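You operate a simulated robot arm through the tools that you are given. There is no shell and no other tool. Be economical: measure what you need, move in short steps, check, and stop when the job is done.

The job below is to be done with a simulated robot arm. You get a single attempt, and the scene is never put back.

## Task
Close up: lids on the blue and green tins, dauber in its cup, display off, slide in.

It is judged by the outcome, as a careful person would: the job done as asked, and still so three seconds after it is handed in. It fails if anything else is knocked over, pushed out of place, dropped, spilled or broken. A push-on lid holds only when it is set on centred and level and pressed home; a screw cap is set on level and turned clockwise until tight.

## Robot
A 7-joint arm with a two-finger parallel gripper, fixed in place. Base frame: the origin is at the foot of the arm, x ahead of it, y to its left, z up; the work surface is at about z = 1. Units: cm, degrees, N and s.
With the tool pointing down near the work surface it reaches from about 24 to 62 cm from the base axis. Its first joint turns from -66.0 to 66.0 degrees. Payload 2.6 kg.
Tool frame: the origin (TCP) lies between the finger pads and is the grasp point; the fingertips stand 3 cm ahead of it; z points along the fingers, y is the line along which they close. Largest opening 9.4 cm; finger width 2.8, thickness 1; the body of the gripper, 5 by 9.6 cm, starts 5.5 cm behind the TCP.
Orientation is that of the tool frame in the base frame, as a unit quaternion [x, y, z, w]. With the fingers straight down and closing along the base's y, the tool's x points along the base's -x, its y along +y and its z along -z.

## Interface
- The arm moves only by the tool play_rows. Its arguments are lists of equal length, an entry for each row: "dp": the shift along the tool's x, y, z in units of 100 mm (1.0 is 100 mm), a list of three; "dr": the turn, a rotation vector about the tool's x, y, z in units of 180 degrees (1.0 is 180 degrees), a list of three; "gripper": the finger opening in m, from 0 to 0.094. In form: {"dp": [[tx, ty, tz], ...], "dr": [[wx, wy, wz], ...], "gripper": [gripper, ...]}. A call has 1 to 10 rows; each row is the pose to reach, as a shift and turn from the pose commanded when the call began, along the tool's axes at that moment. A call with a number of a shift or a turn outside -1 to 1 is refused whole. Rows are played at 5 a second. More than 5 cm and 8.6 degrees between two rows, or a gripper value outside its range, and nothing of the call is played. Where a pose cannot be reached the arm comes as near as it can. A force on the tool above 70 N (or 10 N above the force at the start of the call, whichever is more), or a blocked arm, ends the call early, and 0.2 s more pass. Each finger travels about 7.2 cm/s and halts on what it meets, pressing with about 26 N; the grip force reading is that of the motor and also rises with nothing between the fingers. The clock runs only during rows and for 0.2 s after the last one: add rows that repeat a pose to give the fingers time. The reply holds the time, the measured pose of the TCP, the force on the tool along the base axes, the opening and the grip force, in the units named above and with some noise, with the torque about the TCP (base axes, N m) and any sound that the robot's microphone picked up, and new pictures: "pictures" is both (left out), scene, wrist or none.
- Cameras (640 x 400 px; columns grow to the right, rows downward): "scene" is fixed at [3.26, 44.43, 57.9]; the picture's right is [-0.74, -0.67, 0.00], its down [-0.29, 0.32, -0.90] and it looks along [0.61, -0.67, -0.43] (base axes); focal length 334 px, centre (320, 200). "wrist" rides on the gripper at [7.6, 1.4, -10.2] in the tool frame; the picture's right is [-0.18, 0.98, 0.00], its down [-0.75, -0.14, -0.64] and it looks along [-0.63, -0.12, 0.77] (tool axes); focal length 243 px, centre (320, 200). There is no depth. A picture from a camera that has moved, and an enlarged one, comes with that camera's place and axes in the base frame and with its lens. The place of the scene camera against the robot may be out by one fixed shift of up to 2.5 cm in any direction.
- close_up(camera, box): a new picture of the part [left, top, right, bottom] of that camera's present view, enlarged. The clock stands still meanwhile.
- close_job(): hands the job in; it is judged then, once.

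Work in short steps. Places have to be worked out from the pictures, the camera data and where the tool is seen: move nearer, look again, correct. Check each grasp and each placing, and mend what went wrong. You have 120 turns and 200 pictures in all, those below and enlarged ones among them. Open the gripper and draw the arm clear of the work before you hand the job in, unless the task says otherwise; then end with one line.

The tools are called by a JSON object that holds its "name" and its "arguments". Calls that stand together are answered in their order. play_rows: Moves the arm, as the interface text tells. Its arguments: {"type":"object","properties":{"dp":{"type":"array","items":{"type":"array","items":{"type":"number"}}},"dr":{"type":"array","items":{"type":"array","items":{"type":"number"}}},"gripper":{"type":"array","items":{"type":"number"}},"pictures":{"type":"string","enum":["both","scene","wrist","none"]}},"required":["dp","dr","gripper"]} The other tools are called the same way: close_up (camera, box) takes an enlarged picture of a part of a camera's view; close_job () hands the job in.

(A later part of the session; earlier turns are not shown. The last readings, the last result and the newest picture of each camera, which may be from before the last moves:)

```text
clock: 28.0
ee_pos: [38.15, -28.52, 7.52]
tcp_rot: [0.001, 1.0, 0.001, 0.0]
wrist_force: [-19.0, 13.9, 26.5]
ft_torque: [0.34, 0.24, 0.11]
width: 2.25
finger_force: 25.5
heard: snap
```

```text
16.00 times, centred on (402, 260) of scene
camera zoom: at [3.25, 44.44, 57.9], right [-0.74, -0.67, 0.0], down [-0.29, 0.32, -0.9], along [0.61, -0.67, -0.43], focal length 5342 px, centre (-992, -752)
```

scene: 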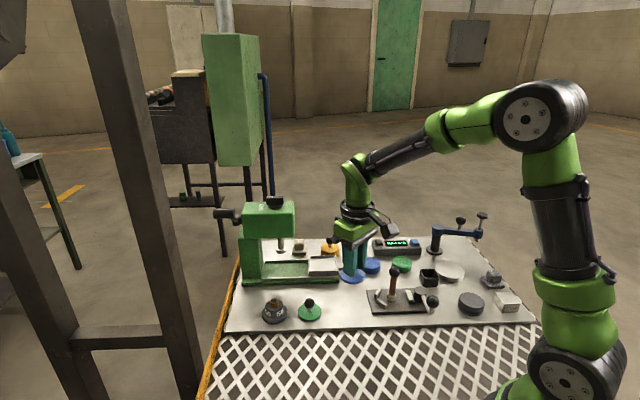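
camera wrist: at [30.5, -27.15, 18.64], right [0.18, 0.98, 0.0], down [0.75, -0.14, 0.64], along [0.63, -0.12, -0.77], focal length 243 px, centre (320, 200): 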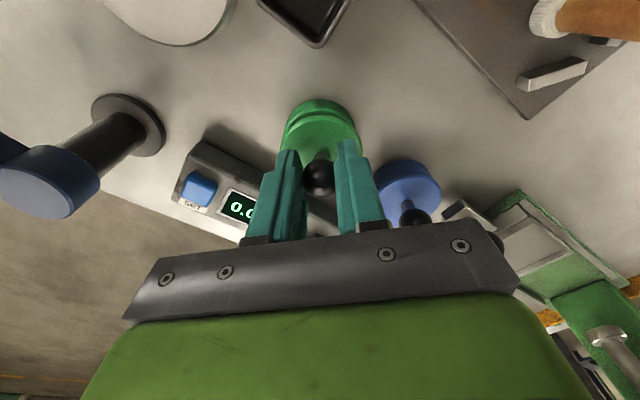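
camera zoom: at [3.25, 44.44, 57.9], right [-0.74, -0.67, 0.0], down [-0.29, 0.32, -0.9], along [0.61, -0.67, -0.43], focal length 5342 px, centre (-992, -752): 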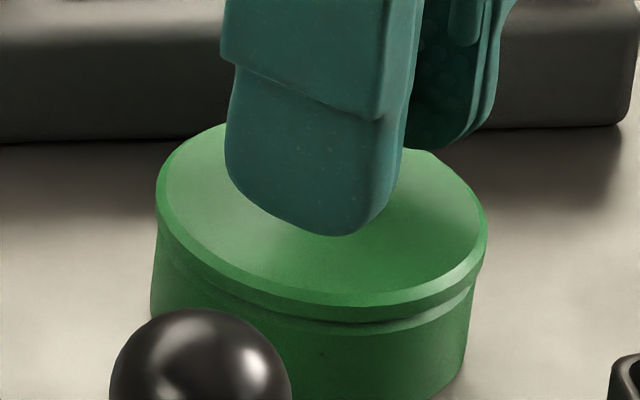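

Snap heard and the lid looks seated level. I release and rise, then look towards the dauber and the display.

{"name": "play_rows", "arguments": {"dp": [[0, 0, 0], [0, 0, 0], [0, 0, 0], [0, 0, -0.2], [0, 0, -0.5], [0, 0, -0.8], [0, 0, -1.0], [0, 0, -1.0]], "dr": [[0, 0, 0], [0, 0, 0], [0, 0, 0], [0, 0, 0], [0, 0, 0], [0, 0, 0], [0, 0, 0], [0, 0, 0]], "gripper": [0.02, 0.04, 0.045, 0.045, 0.045, 0.045, 0.045, 0.045], "pictures": "both"}}

{"name": "close_up", "arguments": {"camera": "scene", "box": [360, 240, 440, 290]}}

```text
clock: 29.8
ee_pos: [38.23, -28.67, 17.19]
tcp_rot: [-0.001, 1.0, 0.0, -0.001]
wrist_force: [0.2, -0.1, -0.7]
ft_torque: [0.01, 0.0, 0.0]
width: 4.52
finger_force: 0.2
camera wrist: at [30.5, -27.28, 27.42], right [0.18, 0.98, 0.0], down [0.75, -0.14, 0.64], along [0.63, -0.12, -0.77], focal length 243 px, centre (320, 200)
```

scene: 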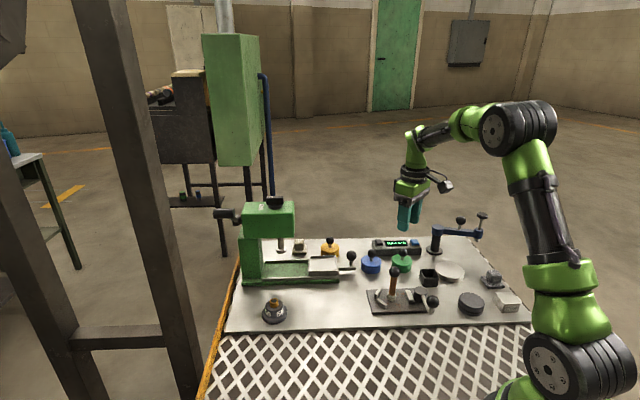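
wrist: 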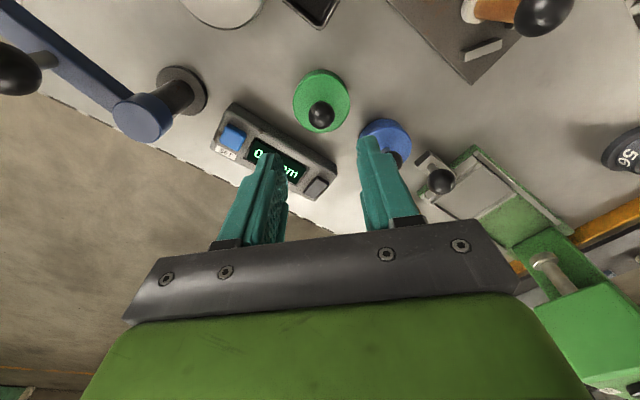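

```text
8.00 times, centred on (400, 265) of scene
camera zoom: at [3.26, 44.43, 57.9], right [-0.74, -0.67, 0.0], down [-0.29, 0.32, -0.9], along [0.61, -0.67, -0.43], focal length 2671 px, centre (-320, -320)
```

zoom: 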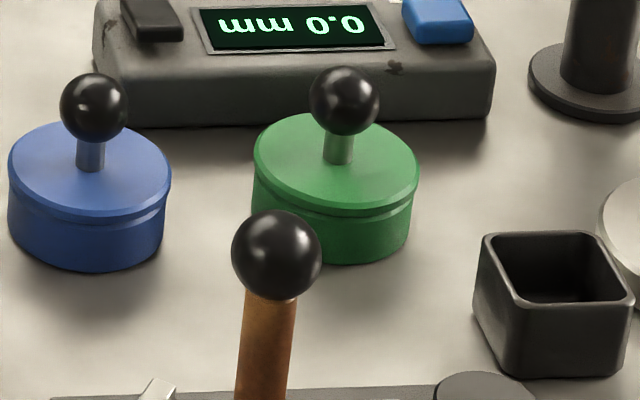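

Both tins look closed properly. Next is the display; I enlarge its dark switch.

{"name": "close_up", "arguments": {"camera": "wrist", "box": [280, 160, 360, 210]}}

{"name": "close_up", "arguments": {"camera": "scene", "box": [366, 232, 398, 252]}}

```text
8.00 times, centred on (320, 185) of wrist
camera zoom: at [30.5, -27.28, 27.42], right [0.18, 0.98, 0.0], down [0.75, -0.14, 0.64], along [0.63, -0.12, -0.77], focal length 1941 px, centre (320, 320)
```

zoom: 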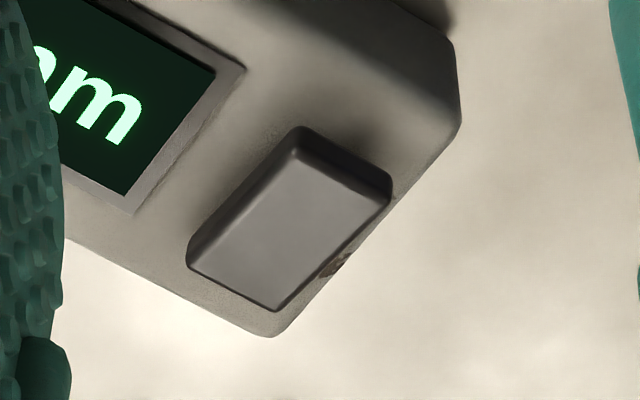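

```text
16.00 times, centred on (382, 242) of scene
camera zoom: at [3.26, 44.43, 57.9], right [-0.74, -0.67, 0.0], down [-0.29, 0.32, -0.9], along [0.61, -0.67, -0.43], focal length 5342 px, centre (-672, -472)
```

zoom: 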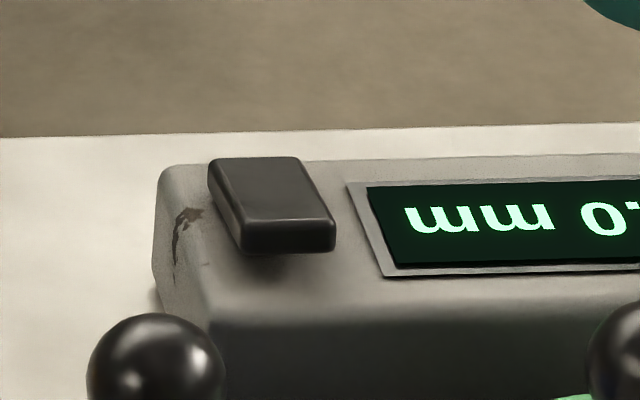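

The dark switch is a rocker with its end nearest the scene camera raised, at about (47.1, -30.4, 4.0). I close the fingers, turn the tool about 40° so the finger pair lies along the rocker, and move above that end.

{"name": "play_rows", "arguments": {"dp": [[-0.17, -0.02, 0], [-0.34, -0.04, 0], [-0.51, -0.06, 0.1], [-0.68, -0.08, 0.2], [-0.85, -0.096, 0.3], [-0.85, -0.096, 0.54], [-0.85, -0.096, 0.54]], "dr": [[0, 0, -0.04], [0, 0, -0.08], [0, 0, -0.12], [0, 0, -0.16], [0, 0, -0.2], [0, 0, -0.222], [0, 0, -0.222]], "gripper": [0.02, 0, 0, 0, 0, 0, 0], "pictures": "wrist"}}

{"name": "close_up", "arguments": {"camera": "scene", "box": [360, 215, 424, 255]}}

```text
clock: 31.4
ee_pos: [46.88, -29.47, 11.96]
tcp_rot: [-0.343, 0.939, 0.0, 0.0]
wrist_force: [-0.8, -0.3, -0.4]
ft_torque: [-0.03, -0.01, 0.02]
width: 0.01
finger_force: 25.9
camera wrist: at [40.04, -33.38, 22.09], right [-0.49, 0.87, 0.0], down [0.67, 0.38, 0.64], along [0.56, 0.32, -0.77], focal length 243 px, centre (320, 200)
```

wrist: 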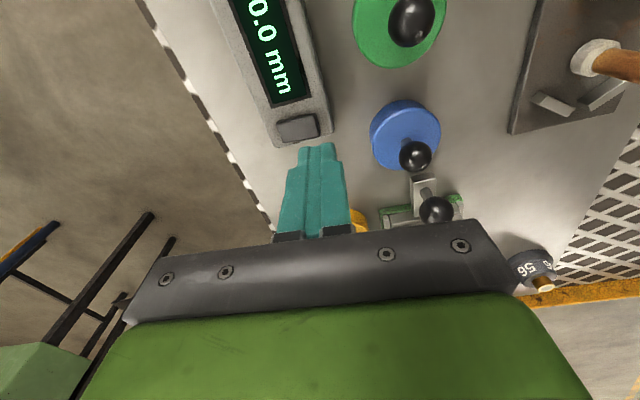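

```text
10.00 times, centred on (392, 235) of scene
camera zoom: at [3.26, 44.43, 57.9], right [-0.74, -0.67, 0.0], down [-0.29, 0.32, -0.9], along [0.61, -0.67, -0.43], focal length 3339 px, centre (-400, -150)
```

zoom: 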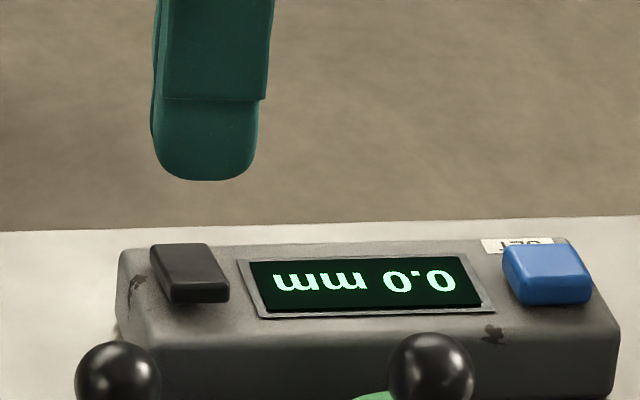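

The tool is aligned with the rocker's axis. I enlarge the wrist view to place it exactly.

{"name": "close_up", "arguments": {"camera": "wrist", "box": [260, 95, 356, 155]}}

```text
6.67 times, centred on (308, 125) of wrist
camera zoom: at [40.04, -33.38, 22.09], right [-0.49, 0.87, 0.0], down [0.67, 0.38, 0.64], along [0.56, 0.32, -0.77], focal length 1618 px, centre (400, 700)
```

zoom: 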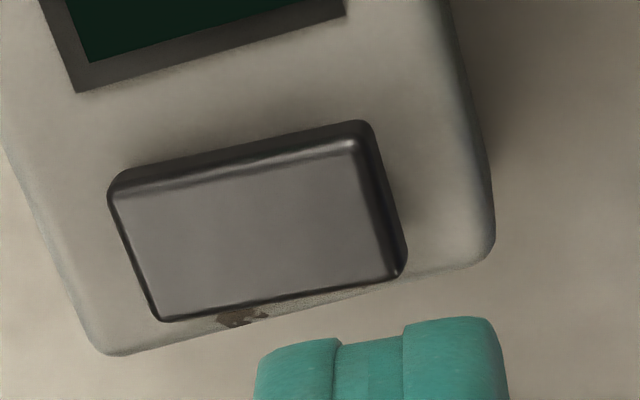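

The raised end is on the right here, at about (46.5, -30.1). I shift slightly and press down slowly on that end.

{"name": "play_rows", "arguments": {"dp": [[0.025, 0.006, 0.2], [0.025, 0.006, 0.42], [0.025, 0.006, 0.46], [0.025, 0.006, 0.49], [0.025, 0.006, 0.51], [0.025, 0.006, 0.53], [0.025, 0.006, 0.53]], "dr": [[0, 0, 0], [0, 0, 0], [0, 0, 0], [0, 0, 0], [0, 0, 0], [0, 0, 0], [0, 0, 0]], "gripper": [0, 0, 0, 0, 0, 0, 0], "pictures": "scene"}}

{"name": "close_up", "arguments": {"camera": "scene", "box": [360, 225, 424, 265]}}

```text
clock: 32.8
ee_pos: [46.56, -29.7, 7.41]
tcp_rot: [-0.34, 0.941, -0.001, 0.003]
wrist_force: [-6.0, 3.9, 9.4]
ft_torque: [0.1, 0.05, 0.04]
width: 0.0
finger_force: 26.2
stopped in row 6: the force on the tool passed its limit at 73 N (the readings are from after the stop); the commanded pose is now the measured one
```

scene: 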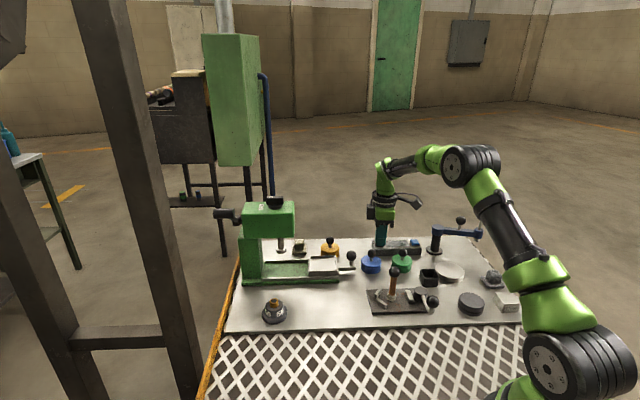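

```text
10.00 times, centred on (392, 245) of scene
camera zoom: at [3.26, 44.43, 57.9], right [-0.74, -0.67, 0.0], down [-0.29, 0.32, -0.9], along [0.61, -0.67, -0.43], focal length 3339 px, centre (-400, -250)
```

zoom: 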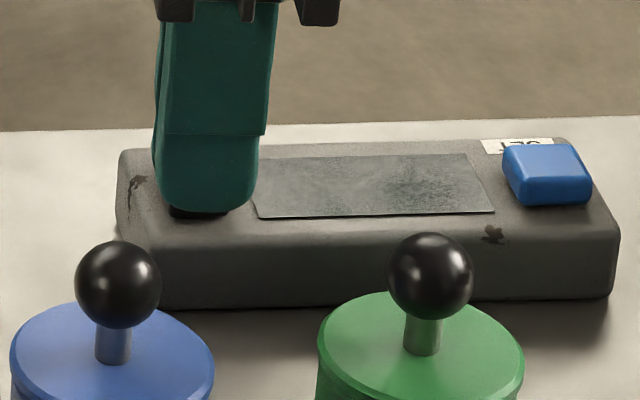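

The display is dark: it is off. I lift straight up and look again.

{"name": "play_rows", "arguments": {"dp": [[0, 0, -0.2], [0, 0, -0.5], [0, 0, -0.8], [0, 0, -1.0], [0, 0, -1.0]], "dr": [[0, 0, 0], [0, 0, 0], [0, 0, 0], [0, 0, 0], [0, 0, 0]], "gripper": [0, 0, 0, 0, 0], "pictures": "wrist"}}

{"name": "close_up", "arguments": {"camera": "scene", "box": [360, 225, 424, 265]}}

{"name": "close_up", "arguments": {"camera": "scene", "box": [232, 190, 360, 290]}}

```text
clock: 34.0
ee_pos: [46.46, -29.63, 17.58]
tcp_rot: [-0.34, 0.941, 0.0, 0.002]
wrist_force: [-0.5, 0.0, -0.5]
ft_torque: [-0.02, 0.02, -0.02]
width: 0.02
finger_force: 26.1
camera wrist: at [39.47, -33.56, 27.65], right [-0.49, 0.87, 0.0], down [0.67, 0.37, 0.65], along [0.56, 0.31, -0.76], focal length 243 px, centre (320, 200)
```

wrist: 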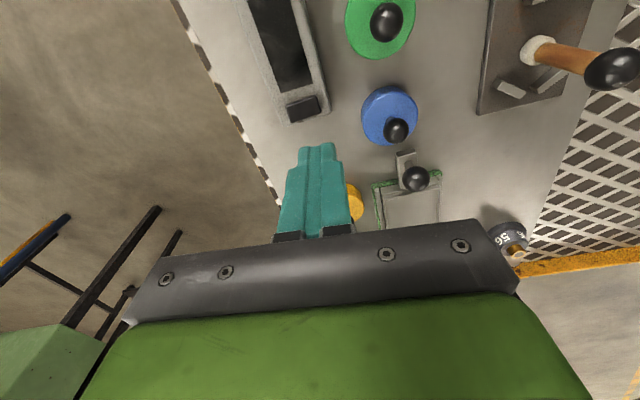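

```text
10.00 times, centred on (392, 245) of scene
camera zoom: at [3.26, 44.43, 57.9], right [-0.74, -0.67, 0.0], down [-0.29, 0.32, -0.9], along [0.61, -0.67, -0.43], focal length 3339 px, centre (-400, -250)
```

zoom: 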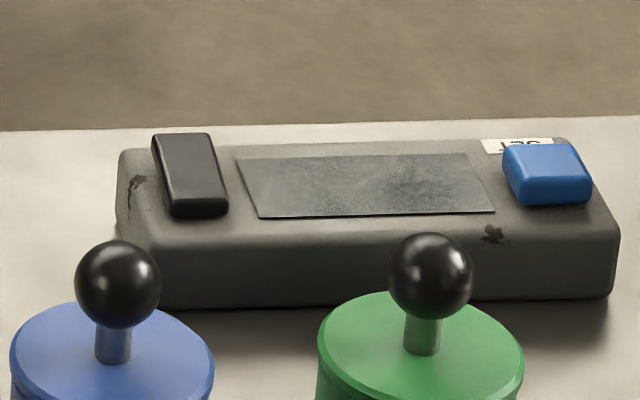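

```text
4.00 times, centred on (296, 240) of scene
camera zoom: at [3.26, 44.43, 57.9], right [-0.74, -0.67, 0.0], down [-0.29, 0.32, -0.9], along [0.61, -0.67, -0.43], focal length 1336 px, centre (416, 40)
```

zoom: 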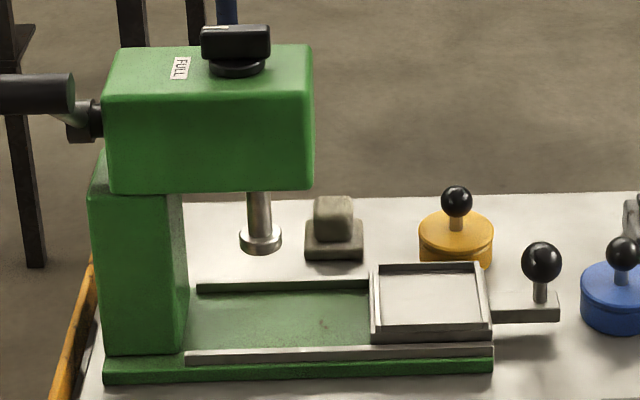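

The rocker has flipped and the display stays dark. For the slide (axis about 45°, direction (0.71, 0.71)), I will push its ball knob from behind with closed fingers, so I move near the knob for a closer look.

{"name": "play_rows", "arguments": {"dp": [[-0.15, 0.2, 0], [-0.3, 0.4, 0], [-0.45, 0.6, 0], [-0.63, 0.83, 0], [-0.63, 0.83, 0.2], [-0.63, 0.83, 0.2]], "dr": [[0, 0, -0.01], [0, 0, -0.02], [0, 0, -0.029], [0, 0, -0.029], [0, 0, -0.029], [0, 0, -0.029]], "gripper": [0, 0, 0, 0, 0, 0], "pictures": "wrist"}}

{"name": "close_up", "arguments": {"camera": "scene", "box": [320, 220, 400, 270]}}

```text
clock: 35.4
ee_pos: [46.1, -19.26, 15.36]
tcp_rot: [-0.383, 0.924, 0.0, 0.003]
wrist_force: [-0.5, 0.9, 0.9]
ft_torque: [0.01, 0.01, -0.01]
width: 0.0
finger_force: 25.9
camera wrist: at [39.46, -23.72, 25.49], right [-0.56, 0.83, 0.0], down [0.63, 0.43, 0.65], along [0.53, 0.36, -0.76], focal length 243 px, centre (320, 200)
```

wrist: 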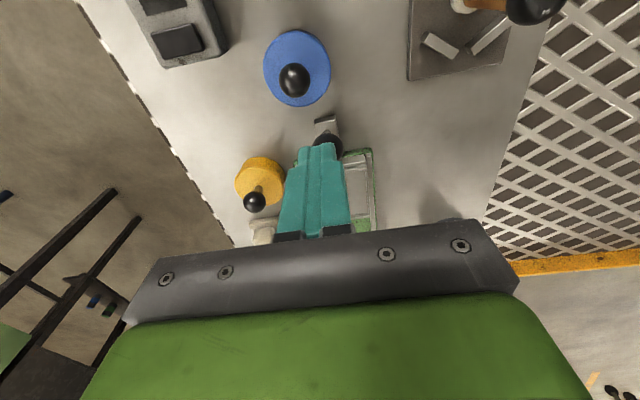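

```text
8.00 times, centred on (360, 245) of scene
camera zoom: at [3.26, 44.43, 57.9], right [-0.74, -0.67, 0.0], down [-0.29, 0.32, -0.9], along [0.61, -0.67, -0.43], focal length 2671 px, centre (0, -160)
```

zoom: 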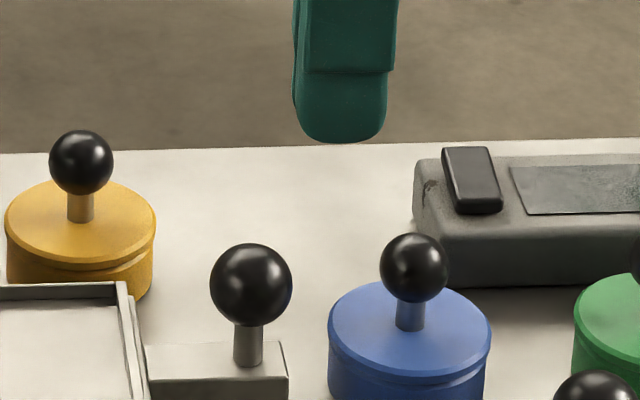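

The knob ball (about 2.7 cm across) is near (47.6, -17.4, 6). The gap behind it to the blue tin is tight, so I will grip the ball instead and drag it inwards; I move above it with the fingers open.

{"name": "play_rows", "arguments": {"dp": [[-0.1, 0.01, 0], [-0.237, 0.025, 0], [-0.237, 0.025, 0.2], [-0.237, 0.025, 0.4], [-0.237, 0.025, 0.4]], "dr": [[0, 0, 0], [0, 0, 0], [0, 0, 0], [0, 0, 0], [0, 0, 0]], "gripper": [0.02, 0.04, 0.055, 0.055, 0.055], "pictures": "wrist"}}

```text
clock: 36.6
ee_pos: [47.54, -17.38, 11.48]
tcp_rot: [-0.382, 0.924, -0.001, 0.003]
wrist_force: [-0.2, 0.1, -0.3]
ft_torque: [-0.01, -0.05, 0.0]
width: 5.49
finger_force: 0.1
camera wrist: at [41.1, -21.79, 21.61], right [-0.56, 0.83, 0.0], down [0.63, 0.43, 0.65], along [0.53, 0.36, -0.76], focal length 243 px, centre (320, 200)
```

wrist: 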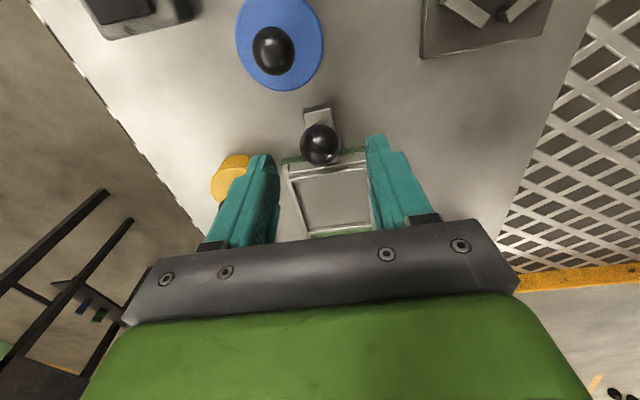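

The ball is within 2 mm of the TCP axis. I descend to z≈7.3 and grip it.

{"name": "play_rows", "arguments": {"dp": [[-0.02, -0.01, 0.2], [-0.02, -0.01, 0.35], [-0.02, -0.01, 0.41], [-0.02, -0.01, 0.41], [-0.02, -0.01, 0.41], [-0.02, -0.01, 0.41], [-0.02, -0.01, 0.41]], "dr": [[0, 0, 0], [0, 0, 0], [0, 0, 0], [0, 0, 0], [0, 0, 0], [0, 0, 0], [0, 0, 0]], "gripper": [0.055, 0.055, 0.055, 0.04, 0.02, 0.01, 0.01], "pictures": "wrist"}}

{"name": "close_up", "arguments": {"camera": "scene", "box": [280, 205, 400, 280]}}

```text
clock: 38.2
ee_pos: [47.79, -17.25, 7.31]
tcp_rot: [-0.382, 0.924, 0.0, 0.003]
wrist_force: [-5.5, 2.7, 0.2]
ft_torque: [0.1, 0.01, -0.08]
width: 2.72
finger_force: 45.1
camera wrist: at [41.3, -21.67, 17.51], right [-0.56, 0.83, 0.0], down [0.63, 0.43, 0.65], along [0.53, 0.36, -0.76], focal length 243 px, centre (320, 200)
```

wrist: 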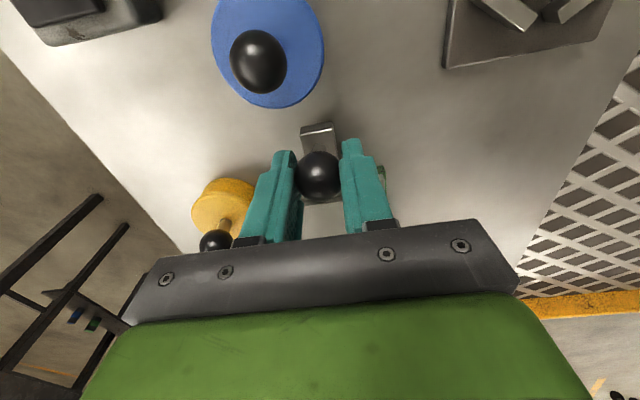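

```text
5.33 times, centred on (340, 242) of scene
camera zoom: at [3.26, 44.43, 57.9], right [-0.74, -0.67, 0.0], down [-0.29, 0.32, -0.9], along [0.61, -0.67, -0.43], focal length 1781 px, centre (213, -27)
```

zoom: 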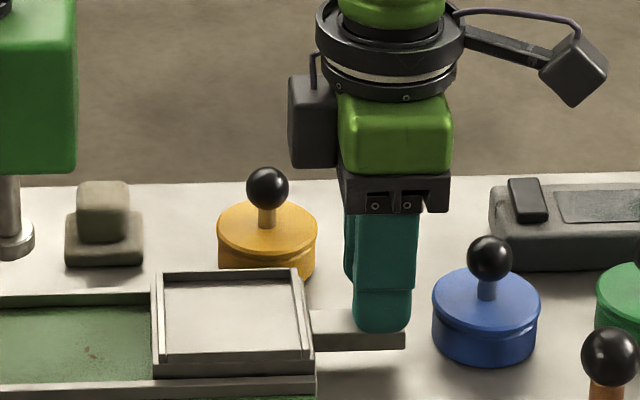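

The ball is gripped. The gripper housing reaches about 4.7 cm ahead towards the press head, so I drag only about 9 cm now and will push the remainder from behind.

{"name": "play_rows", "arguments": {"dp": [[-0.05, 0, 0], [-0.18, 0, 0], [-0.31, 0, 0], [-0.44, 0, 0], [-0.57, 0, 0], [-0.7, 0, 0], [-0.8, 0, 0], [-0.88, 0, 0], [-0.88, 0, 0]], "dr": [[0, 0, 0], [0, 0, 0], [0, 0, 0], [0, 0, 0], [0, 0, 0], [0, 0, 0], [0, 0, 0], [0, 0, 0], [0, 0, 0]], "gripper": [0.01, 0.01, 0.01, 0.01, 0.01, 0.01, 0.01, 0.01, 0.01], "pictures": "wrist"}}

{"name": "close_up", "arguments": {"camera": "scene", "box": [232, 190, 376, 280]}}

```text
clock: 40.2
ee_pos: [54.04, -10.92, 7.26]
tcp_rot: [-0.383, 0.924, 0.001, 0.002]
wrist_force: [-15.8, 18.2, 7.6]
ft_torque: [0.37, -0.13, -0.06]
width: 2.73
finger_force: 44.9
camera wrist: at [47.52, -15.49, 17.5], right [-0.56, 0.83, 0.0], down [0.63, 0.43, 0.65], along [0.53, 0.36, -0.76], focal length 243 px, centre (320, 200)
```

wrist: 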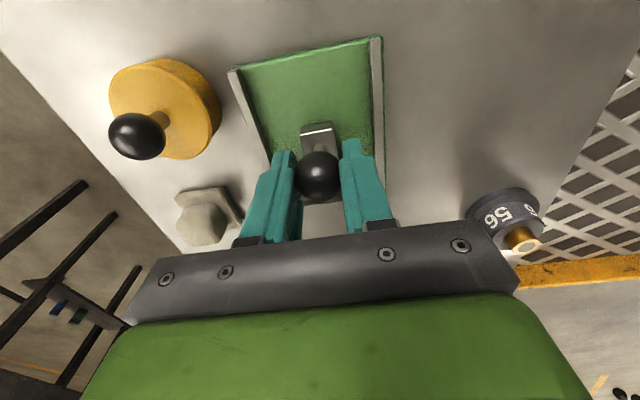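

```text
4.44 times, centred on (304, 235) of scene
camera zoom: at [3.26, 44.43, 57.9], right [-0.74, -0.67, 0.0], down [-0.29, 0.32, -0.9], along [0.61, -0.67, -0.43], focal length 1484 px, centre (391, 44)
```

zoom: 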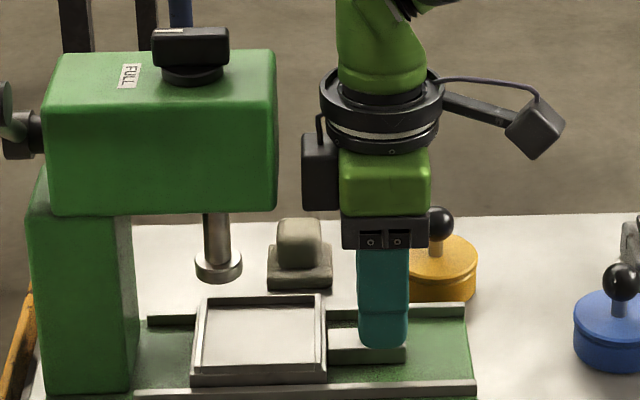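

About 3 cm of travel remains and the housing is 1.6 cm from the head. I release, rise, step back 3.5 cm and come down behind the ball with closed fingers.

{"name": "play_rows", "arguments": {"dp": [[0, 0, 0], [0, 0, 0], [0, 0, 0], [0, 0, -0.2], [0, 0, -0.45], [0.15, 0, -0.45], [0.35, 0, -0.45], [0.35, 0, -0.45], [0.35, 0, -0.45]], "dr": [[0, 0, 0], [0, 0, 0], [0, 0, 0], [0, 0, 0], [0, 0, 0], [0, 0, 0], [0, 0, 0], [0, 0, 0], [0, 0, 0]], "gripper": [0.03, 0.045, 0.05, 0.05, 0.05, 0.05, 0.03, 0.0, 0.0], "pictures": "wrist"}}

```text
clock: 42.2
ee_pos: [51.64, -13.63, 11.69]
tcp_rot: [-0.381, 0.924, -0.001, 0.003]
wrist_force: [-0.4, 0.9, -1.5]
ft_torque: [0.0, 0.0, 0.01]
width: 0.02
finger_force: 26.2
camera wrist: at [45.08, -18.13, 21.95], right [-0.56, 0.83, 0.0], down [0.63, 0.43, 0.65], along [0.53, 0.36, -0.76], focal length 243 px, centre (320, 200)
```

wrist: 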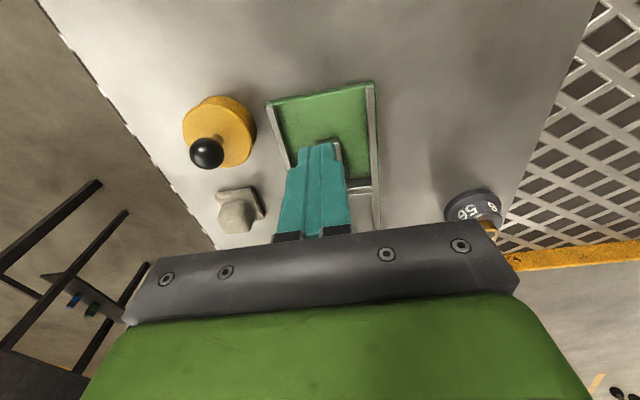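

I lower behind the ball to z≈6.8 and check the gap.

{"name": "play_rows", "arguments": {"dp": [[0, 0.01, 0.2], [0, 0.01, 0.4], [0, 0.01, 0.49], [0, 0.01, 0.49]], "dr": [[0, 0, 0], [0, 0, 0], [0, 0, 0], [0, 0, 0]], "gripper": [0, 0, 0, 0], "pictures": "none"}}

{"name": "close_up", "arguments": {"camera": "scene", "box": [232, 190, 376, 280]}}

```text
clock: 43.2
ee_pos: [51.57, -13.64, 6.87]
tcp_rot: [-0.382, 0.924, -0.001, 0.003]
wrist_force: [0.5, -0.7, -0.3]
ft_torque: [0.01, 0.03, -0.01]
width: 0.02
finger_force: 25.9
```

```text
4.44 times, centred on (304, 235) of scene
camera zoom: at [3.26, 44.43, 57.9], right [-0.74, -0.67, 0.0], down [-0.29, 0.32, -0.9], along [0.61, -0.67, -0.43], focal length 1484 px, centre (391, 44)
```

zoom: 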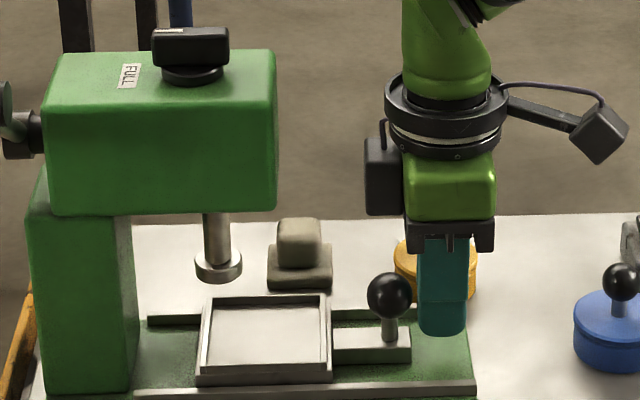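

The gap to the ball is about 0.4 cm. I push along the slide's axis in small steps until it stops.

{"name": "play_rows", "arguments": {"dp": [[-0.05, 0, 0], [-0.1, 0, 0], [-0.15, 0, 0], [-0.2, 0, 0], [-0.24, 0, 0], [-0.28, 0, 0], [-0.31, 0, 0], [-0.34, 0, 0], [-0.34, 0, 0]], "dr": [[0, 0, 0], [0, 0, 0], [0, 0, 0], [0, 0, 0], [0, 0, 0], [0, 0, 0], [0, 0, 0], [0, 0, 0], [0, 0, 0]], "gripper": [0, 0, 0, 0, 0, 0, 0, 0, 0], "pictures": "none"}}

{"name": "close_up", "arguments": {"camera": "scene", "box": [232, 190, 376, 280]}}

```text
clock: 45.2
ee_pos: [53.62, -11.58, 6.91]
tcp_rot: [-0.377, 0.926, -0.001, -0.003]
wrist_force: [-52.5, -14.6, 24.6]
ft_torque: [0.29, -0.17, 0.5]
width: 0.03
finger_force: 25.7
```

```text
4.44 times, centred on (304, 235) of scene
camera zoom: at [3.25, 44.43, 57.9], right [-0.74, -0.67, 0.0], down [-0.29, 0.32, -0.9], along [0.61, -0.67, -0.43], focal length 1484 px, centre (391, 44)
```

zoom: 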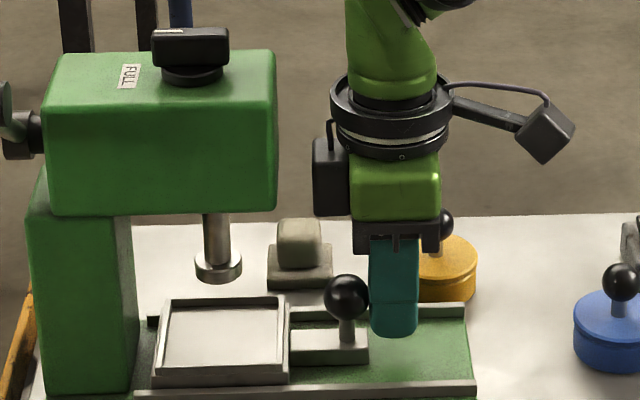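

The slide now resists with about 47 N, so it appears to be at its stop. I push slightly more to confirm.

{"name": "play_rows", "arguments": {"dp": [[-0.01, 0, 0], [-0.02, 0, 0], [-0.02, 0, 0]], "dr": [[0, 0, 0], [0, 0, 0], [0, 0, 0]], "gripper": [0, 0, 0], "pictures": "none"}}

{"name": "close_up", "arguments": {"camera": "scene", "box": [240, 240, 320, 290]}}

```text
clock: 46.0
ee_pos: [53.62, -11.64, 6.91]
tcp_rot: [-0.377, 0.926, -0.001, -0.005]
wrist_force: [-57.8, -18.9, 23.7]
ft_torque: [0.31, -0.11, 0.59]
width: 0.0
finger_force: 25.8
```

```text
8.00 times, centred on (280, 265) of scene
camera zoom: at [3.25, 44.43, 57.9], right [-0.74, -0.67, 0.0], down [-0.29, 0.32, -0.9], along [0.61, -0.67, -0.43], focal length 2671 px, centre (640, -320)
```

zoom: 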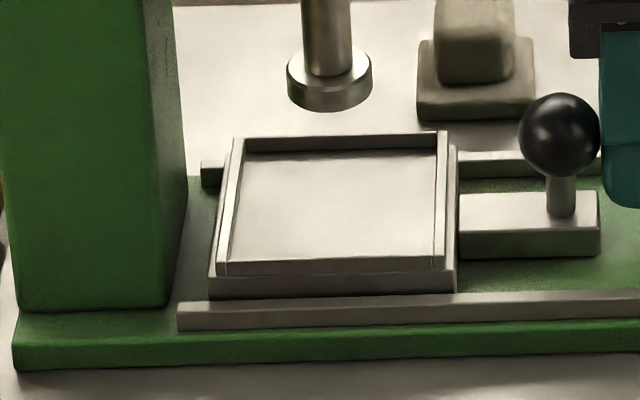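

No further movement, and the tray sits centred under the plunger: the slide is at its hard stop. I back off and rise.

{"name": "play_rows", "arguments": {"dp": [[0.1, 0, 0], [0.15, 0, 0], [0.15, 0, -0.3], [0.15, 0, -0.6], [0.15, 0, -0.95], [0.15, 0, -0.95]], "dr": [[0, 0, 0], [0, 0, 0], [0, 0, 0], [0, 0, 0], [0, 0, 0], [0, 0, 0]], "gripper": [0, 0, 0, 0, 0, 0], "pictures": "none"}}

{"name": "close_up", "arguments": {"camera": "scene", "box": [232, 190, 376, 280]}}

```text
clock: 47.4
ee_pos: [53.09, -12.09, 16.43]
tcp_rot: [-0.382, 0.924, 0.0, 0.003]
wrist_force: [0.6, 0.0, -0.2]
ft_torque: [0.01, -0.01, 0.01]
width: 0.0
finger_force: 25.7
```

```text
4.44 times, centred on (304, 235) of scene
camera zoom: at [3.26, 44.43, 57.9], right [-0.74, -0.67, 0.0], down [-0.29, 0.32, -0.9], along [0.61, -0.67, -0.43], focal length 1484 px, centre (391, 44)
```

zoom: 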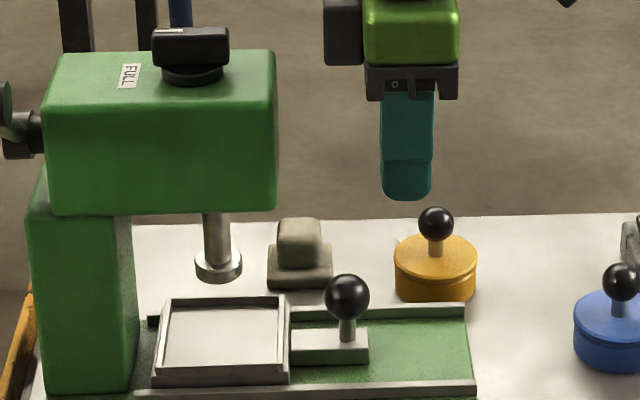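

The slide stays in. I go towards the dauber at a safe height and turn the tool back to the standard orientation.

{"name": "play_rows", "arguments": {"dp": [[0.12, 0.1, -0.2], [0.25, 0.2, -0.4], [0.4, 0.3, -0.4], [0.55, 0.4, -0.4], [0.7, 0.5, -0.4], [0.8, 0.6, -0.4], [0.8, 0.6, -0.4]], "dr": [[0, 0, 0.0416], [0, 0, 0.0832], [0, 0, 0.125], [0, 0, 0.1664], [0, 0, 0.208], [0, 0, 0.2494], [0, 0, 0.2494]], "gripper": [0.02, 0.04, 0.055, 0.055, 0.055, 0.055, 0.055], "pictures": "wrist"}}

```text
clock: 49.0
ee_pos: [43.06, -13.48, 20.46]
tcp_rot: [0.001, 1.0, 0.001, 0.002]
wrist_force: [0.8, -0.3, 0.0]
ft_torque: [0.03, 0.01, -0.02]
width: 5.5
finger_force: 0.1
camera wrist: at [35.27, -12.17, 30.56], right [0.19, 0.98, 0.0], down [0.75, -0.14, 0.65], along [0.64, -0.12, -0.76], focal length 243 px, centre (320, 200)
```

wrist: 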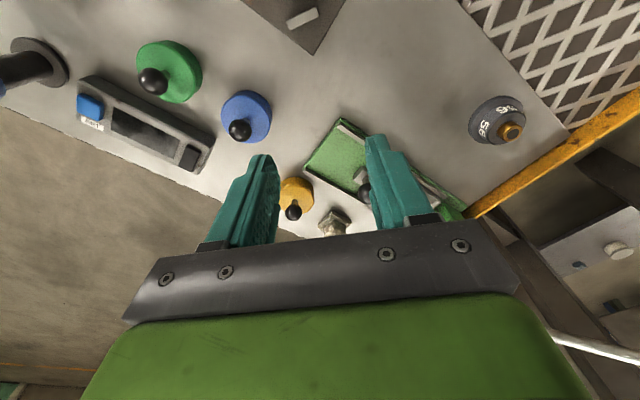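

Now over the dauber, at about (33.4, -15).

{"name": "play_rows", "arguments": {"dp": [[0.24, -0.04, 0], [0.48, -0.08, 0], [0.72, -0.12, 0], [0.92, -0.15, 0], [0.92, -0.15, 0]], "dr": [[0, 0, 0], [0, 0, 0], [0, 0, 0], [0, 0, 0], [0, 0, 0]], "gripper": [0.055, 0.055, 0.055, 0.055, 0.055], "pictures": "both"}}

{"name": "close_up", "arguments": {"camera": "wrist", "box": [160, 0, 400, 150]}}

```text
clock: 50.2
ee_pos: [33.68, -14.94, 20.53]
tcp_rot: [0.0, 1.0, 0.001, 0.003]
wrist_force: [0.5, -0.6, 0.1]
ft_torque: [0.02, -0.01, 0.0]
width: 5.51
finger_force: 0.1
camera wrist: at [26.02, -13.68, 30.61], right [0.18, 0.98, 0.0], down [0.75, -0.14, 0.65], along [0.64, -0.12, -0.76], focal length 243 px, centre (320, 200)
```

scene: 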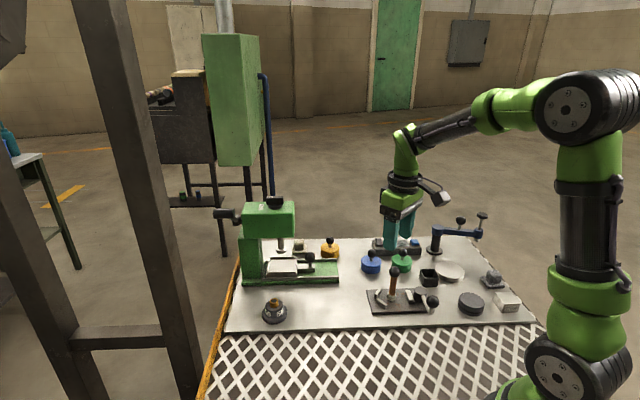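
wrist: 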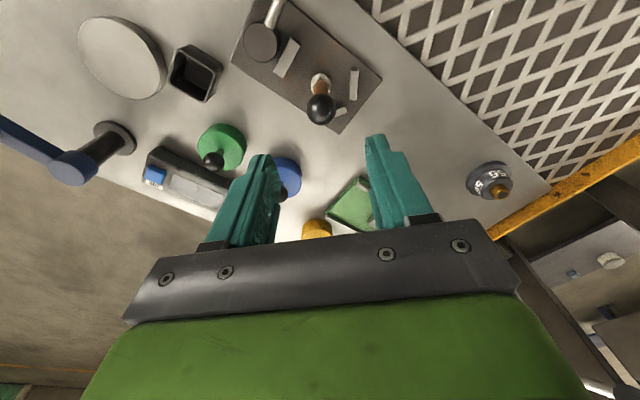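

```text
2.67 times, centred on (280, 75) of wrist
camera zoom: at [26.02, -13.68, 30.61], right [0.18, 0.98, 0.0], down [0.75, -0.14, 0.65], along [0.64, -0.12, -0.76], focal length 647 px, centre (427, 533)
```

zoom: 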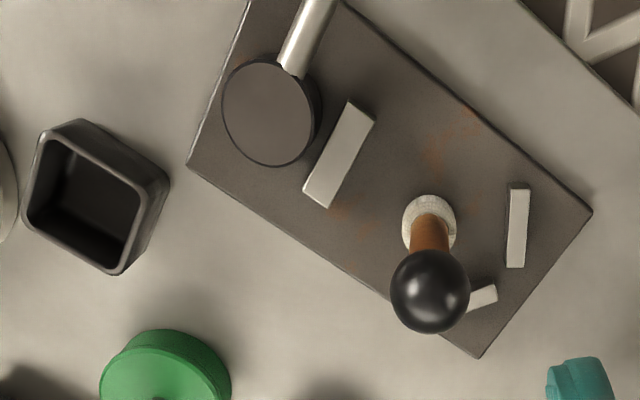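

Dauber ball at about (33.35, -14.93, 10), foot directly below; the cup rim centre is near (29.6, -26.8). I descend partway over the ball.

{"name": "play_rows", "arguments": {"dp": [[0.015, 0, 0.15], [0.03, 0, 0.35], [0.03, 0, 0.5], [0.03, 0, 0.55], [0.03, 0, 0.55]], "dr": [[0, 0, 0], [0, 0, 0], [0, 0, 0], [0, 0, 0], [0, 0, 0]], "gripper": [0.055, 0.055, 0.055, 0.055, 0.055], "pictures": "wrist"}}

```text
clock: 51.4
ee_pos: [33.52, -14.99, 14.77]
tcp_rot: [0.0, 1.0, 0.0, 0.002]
wrist_force: [0.2, -0.6, 0.2]
ft_torque: [0.01, -0.01, 0.02]
width: 5.52
finger_force: 0.0
camera wrist: at [25.76, -13.65, 24.95], right [0.18, 0.98, 0.0], down [0.75, -0.14, 0.65], along [0.63, -0.12, -0.76], focal length 243 px, centre (320, 200)
```

wrist: 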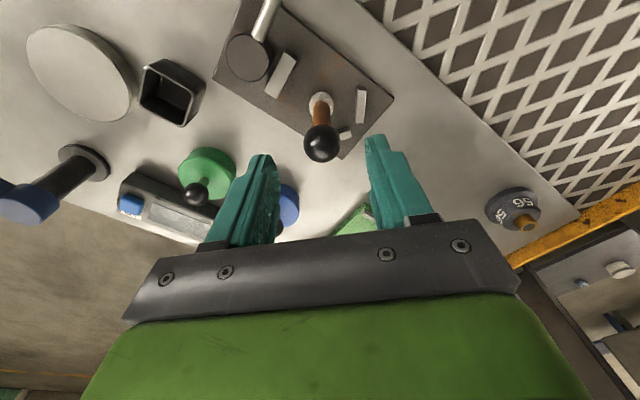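

The ball is well aligned. I descend to z≈10.9 and grip it.

{"name": "play_rows", "arguments": {"dp": [[0.015, 0, 0.15], [0.015, 0, 0.3], [0.015, 0, 0.39], [0.015, 0, 0.39], [0.015, 0, 0.39], [0.015, 0, 0.39], [0.015, 0, 0.39]], "dr": [[0, 0, 0], [0, 0, 0], [0, 0, 0], [0, 0, 0], [0, 0, 0], [0, 0, 0], [0, 0, 0]], "gripper": [0.055, 0.055, 0.055, 0.04, 0.02, 0.01, 0.01], "pictures": "wrist"}}

{"name": "close_up", "arguments": {"camera": "scene", "box": [360, 240, 456, 300]}}

```text
clock: 53.0
ee_pos: [33.34, -15.06, 11.05]
tcp_rot: [0.0, 1.0, 0.0, 0.003]
wrist_force: [-0.1, -0.1, 0.1]
ft_torque: [-0.02, -0.02, -0.01]
width: 2.37
finger_force: 26.2
camera wrist: at [25.63, -13.76, 21.15], right [0.18, 0.98, 0.0], down [0.75, -0.14, 0.65], along [0.64, -0.12, -0.76], focal length 243 px, centre (320, 200)
```

wrist: 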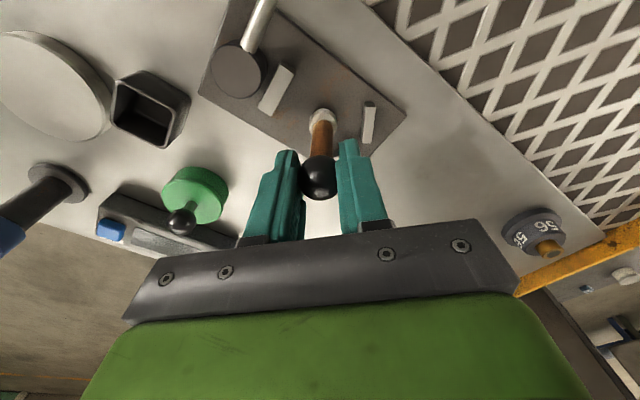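

```text
6.67 times, centred on (408, 270) of scene
camera zoom: at [3.26, 44.43, 57.9], right [-0.74, -0.67, 0.0], down [-0.29, 0.32, -0.9], along [0.61, -0.67, -0.43], focal length 2226 px, centre (-267, -267)
```

zoom: 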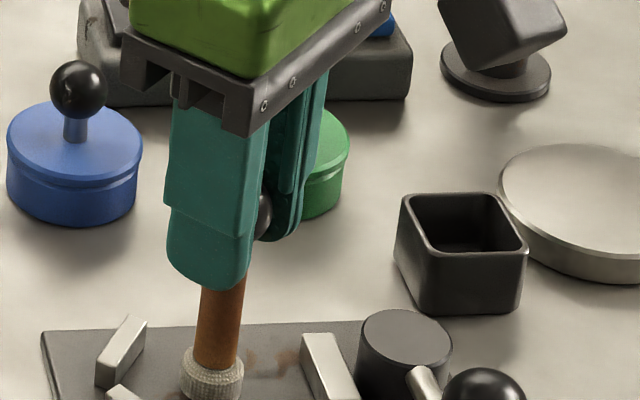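

The dauber is held (2.37 cm). I lift it 7 cm and check that it hangs straight.

{"name": "play_rows", "arguments": {"dp": [[0, 0, -0.05], [0, 0, -0.2], [0, 0, -0.4], [0, 0, -0.6], [0, 0, -0.7], [0, 0, -0.7]], "dr": [[0, 0, 0], [0, 0, 0], [0, 0, 0], [0, 0, 0], [0, 0, 0], [0, 0, 0]], "gripper": [0.01, 0.01, 0.01, 0.01, 0.01, 0.01], "pictures": "wrist"}}

{"name": "close_up", "arguments": {"camera": "scene", "box": [360, 220, 456, 280]}}

{"name": "close_up", "arguments": {"camera": "wrist", "box": [120, 30, 360, 180]}}

```text
clock: 54.4
ee_pos: [33.45, -14.97, 17.93]
tcp_rot: [0.0, 1.0, 0.0, 0.002]
wrist_force: [-0.5, 0.1, -0.9]
ft_torque: [0.04, 0.01, 0.01]
width: 2.41
finger_force: 26.0
camera wrist: at [25.68, -13.66, 28.09], right [0.18, 0.98, 0.0], down [0.75, -0.14, 0.65], along [0.64, -0.12, -0.76], focal length 243 px, centre (320, 200)
```

wrist: 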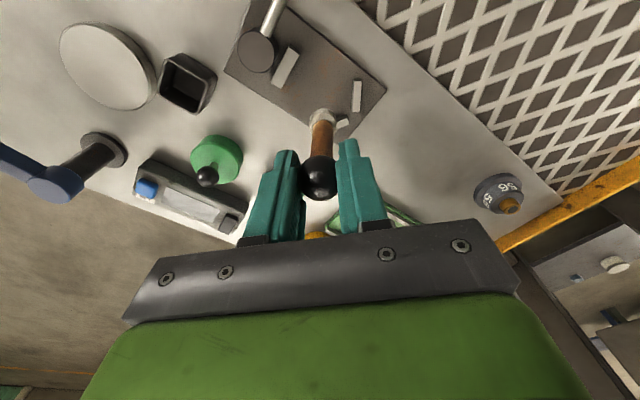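

```text
6.67 times, centred on (408, 250) of scene
camera zoom: at [3.26, 44.43, 57.9], right [-0.74, -0.67, 0.0], down [-0.29, 0.32, -0.9], along [0.61, -0.67, -0.43], focal length 2226 px, centre (-267, -133)
```

zoom: 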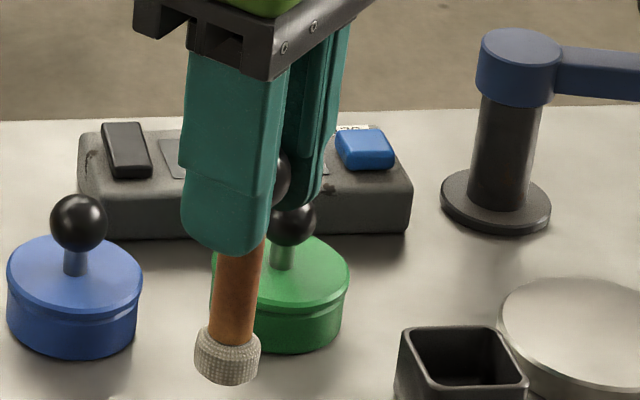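

```text
2.67 times, centred on (240, 105) of wrist
camera zoom: at [25.68, -13.66, 28.09], right [0.18, 0.98, 0.0], down [0.75, -0.14, 0.65], along [0.64, -0.12, -0.76], focal length 647 px, centre (533, 453)
```

zoom: 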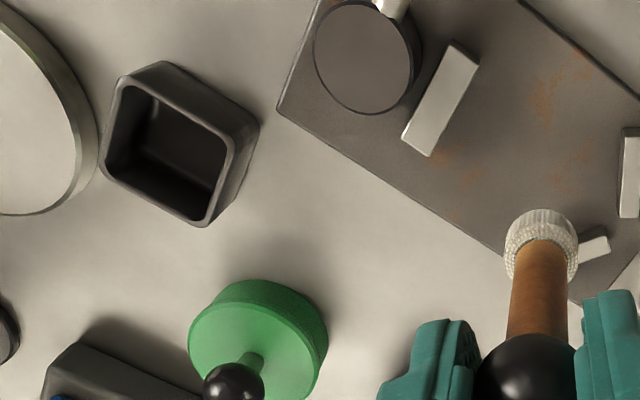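

It hangs straight. The cup's rim centre is judged at about (29.9, -27.4), so I carry the dauber towards it.

{"name": "play_rows", "arguments": {"dp": [[0.06, -0.25, 0], [0.12, -0.5, 0], [0.18, -0.75, 0], [0.24, -1.0, 0], [0.24, -1.0, 0]], "dr": [[0, 0, 0], [0, 0, 0], [0, 0, 0], [0, 0, 0], [0, 0, 0]], "gripper": [0.01, 0.01, 0.01, 0.01, 0.01], "pictures": "none"}}

{"name": "close_up", "arguments": {"camera": "wrist", "box": [200, 30, 400, 155]}}

{"name": "close_up", "arguments": {"camera": "scene", "box": [380, 230, 476, 290]}}

```text
clock: 55.6
ee_pos: [31.1, -25.03, 17.93]
tcp_rot: [0.001, 1.0, 0.0, 0.004]
wrist_force: [-0.8, -0.4, -1.1]
ft_torque: [-0.01, -0.02, -0.01]
width: 2.4
finger_force: 26.3
```

```text
3.20 times, centred on (300, 92) of wrist
camera zoom: at [23.31, -23.74, 28.02], right [0.18, 0.98, 0.0], down [0.75, -0.14, 0.65], along [0.64, -0.12, -0.76], focal length 776 px, centre (384, 544)
```

zoom: 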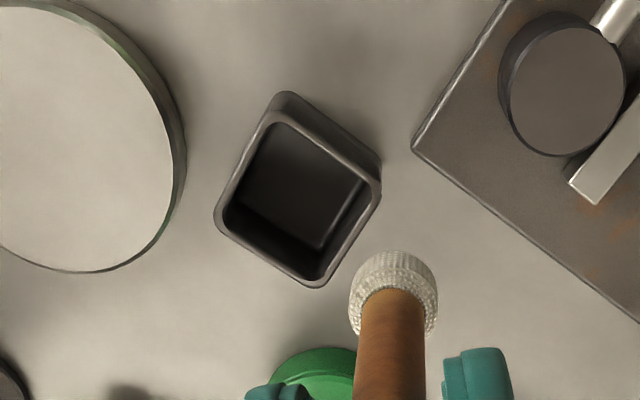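

```text
6.67 times, centred on (428, 260) of scene
camera zoom: at [3.26, 44.43, 57.9], right [-0.74, -0.67, 0.0], down [-0.29, 0.32, -0.9], along [0.61, -0.67, -0.43], focal length 2226 px, centre (-400, -200)
```

zoom: 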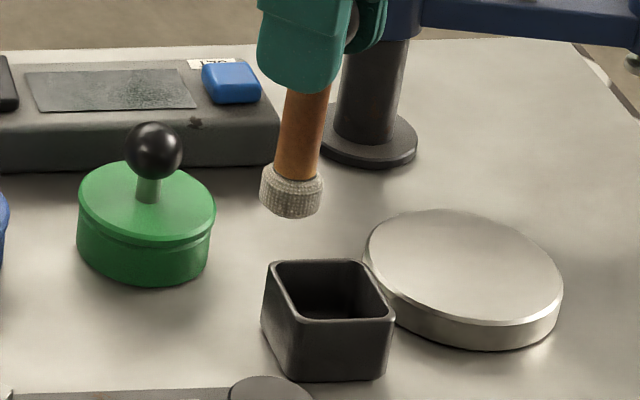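

Both views put the cup centre about (-0.9, -2.7) from the dauber's foot. I shift there and lower until the foot is just above the rim.

{"name": "play_rows", "arguments": {"dp": [[0.045, -0.135, 0], [0.088, -0.27, 0], [0.088, -0.27, 0.15], [0.088, -0.27, 0.33], [0.088, -0.27, 0.33]], "dr": [[0, 0, 0], [0, 0, 0], [0, 0, 0], [0, 0, 0], [0, 0, 0]], "gripper": [0.01, 0.01, 0.01, 0.01, 0.01], "pictures": "none"}}

{"name": "close_up", "arguments": {"camera": "wrist", "box": [240, 50, 400, 150]}}

{"name": "close_up", "arguments": {"camera": "scene", "box": [400, 245, 464, 285]}}

```text
clock: 56.8
ee_pos: [30.13, -27.74, 14.58]
tcp_rot: [0.0, 1.0, 0.0, 0.003]
wrist_force: [0.1, -0.3, -0.4]
ft_torque: [0.01, 0.0, 0.0]
width: 2.4
finger_force: 26.6
```

```text
4.00 times, centred on (320, 100) of wrist
camera zoom: at [22.46, -26.47, 24.79], right [0.18, 0.98, 0.0], down [0.75, -0.14, 0.65], along [0.64, -0.12, -0.76], focal length 970 px, centre (320, 600)
```

zoom: 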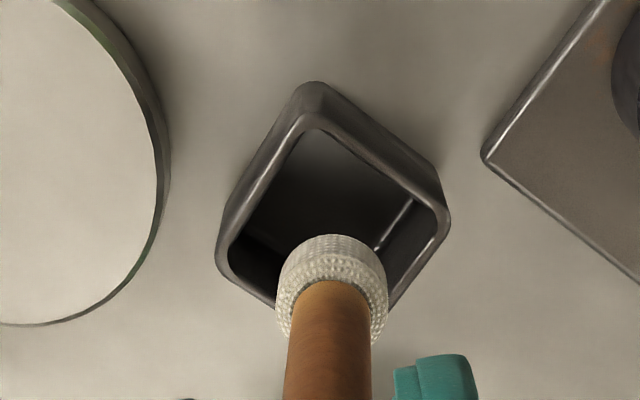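

```text
10.00 times, centred on (432, 265) of scene
camera zoom: at [3.26, 44.43, 57.9], right [-0.74, -0.67, 0.0], down [-0.29, 0.32, -0.9], along [0.61, -0.67, -0.43], focal length 3339 px, centre (-800, -450)
```

zoom: 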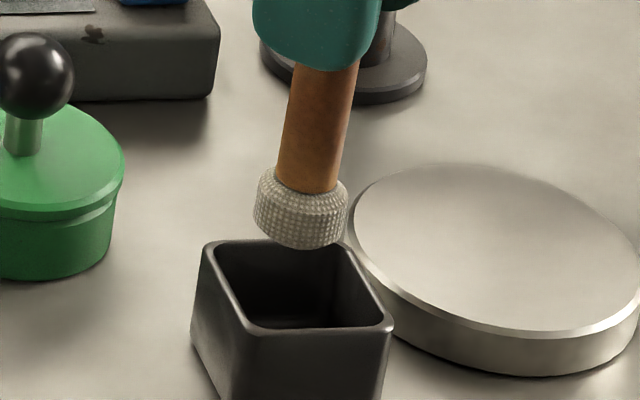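

The foot seems slightly too far from the scene camera. I shift by about (-0.35, +0.33) and re-check before lowering.

{"name": "play_rows", "arguments": {"dp": [[0.035, 0.033, 0], [0.035, 0.033, 0.04], [0.035, 0.033, 0.04]], "dr": [[0, 0, 0], [0, 0, 0], [0, 0, 0]], "gripper": [0.01, 0.01, 0.01], "pictures": "none"}}

{"name": "close_up", "arguments": {"camera": "wrist", "box": [240, 60, 400, 160]}}

{"name": "close_up", "arguments": {"camera": "scene", "box": [408, 255, 448, 280]}}

```text
clock: 57.6
ee_pos: [29.88, -27.39, 14.3]
tcp_rot: [0.001, 1.0, 0.0, 0.002]
wrist_force: [0.3, -0.4, 0.3]
ft_torque: [-0.02, 0.03, 0.03]
width: 2.39
finger_force: 26.0
```

```text
4.00 times, centred on (320, 110) of wrist
camera zoom: at [22.09, -26.1, 24.35], right [0.18, 0.98, 0.0], down [0.75, -0.14, 0.65], along [0.64, -0.12, -0.76], focal length 970 px, centre (320, 560)
```

zoom: 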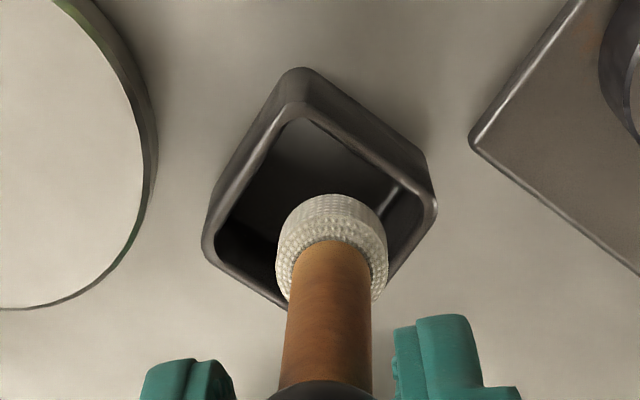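

```text
16.00 times, centred on (428, 268) of scene
camera zoom: at [3.26, 44.43, 57.9], right [-0.74, -0.67, 0.0], down [-0.29, 0.32, -0.9], along [0.61, -0.67, -0.43], focal length 5342 px, centre (-1408, -880)
```

zoom: 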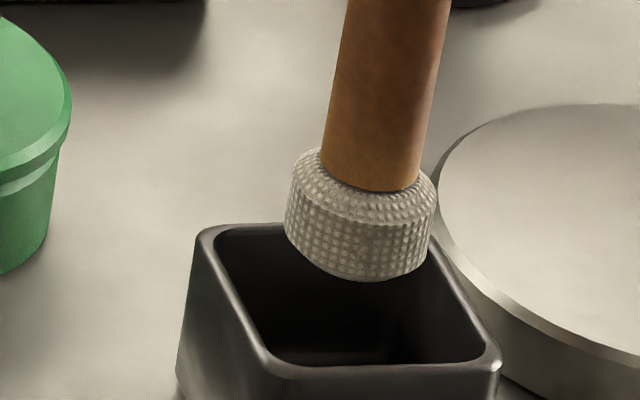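

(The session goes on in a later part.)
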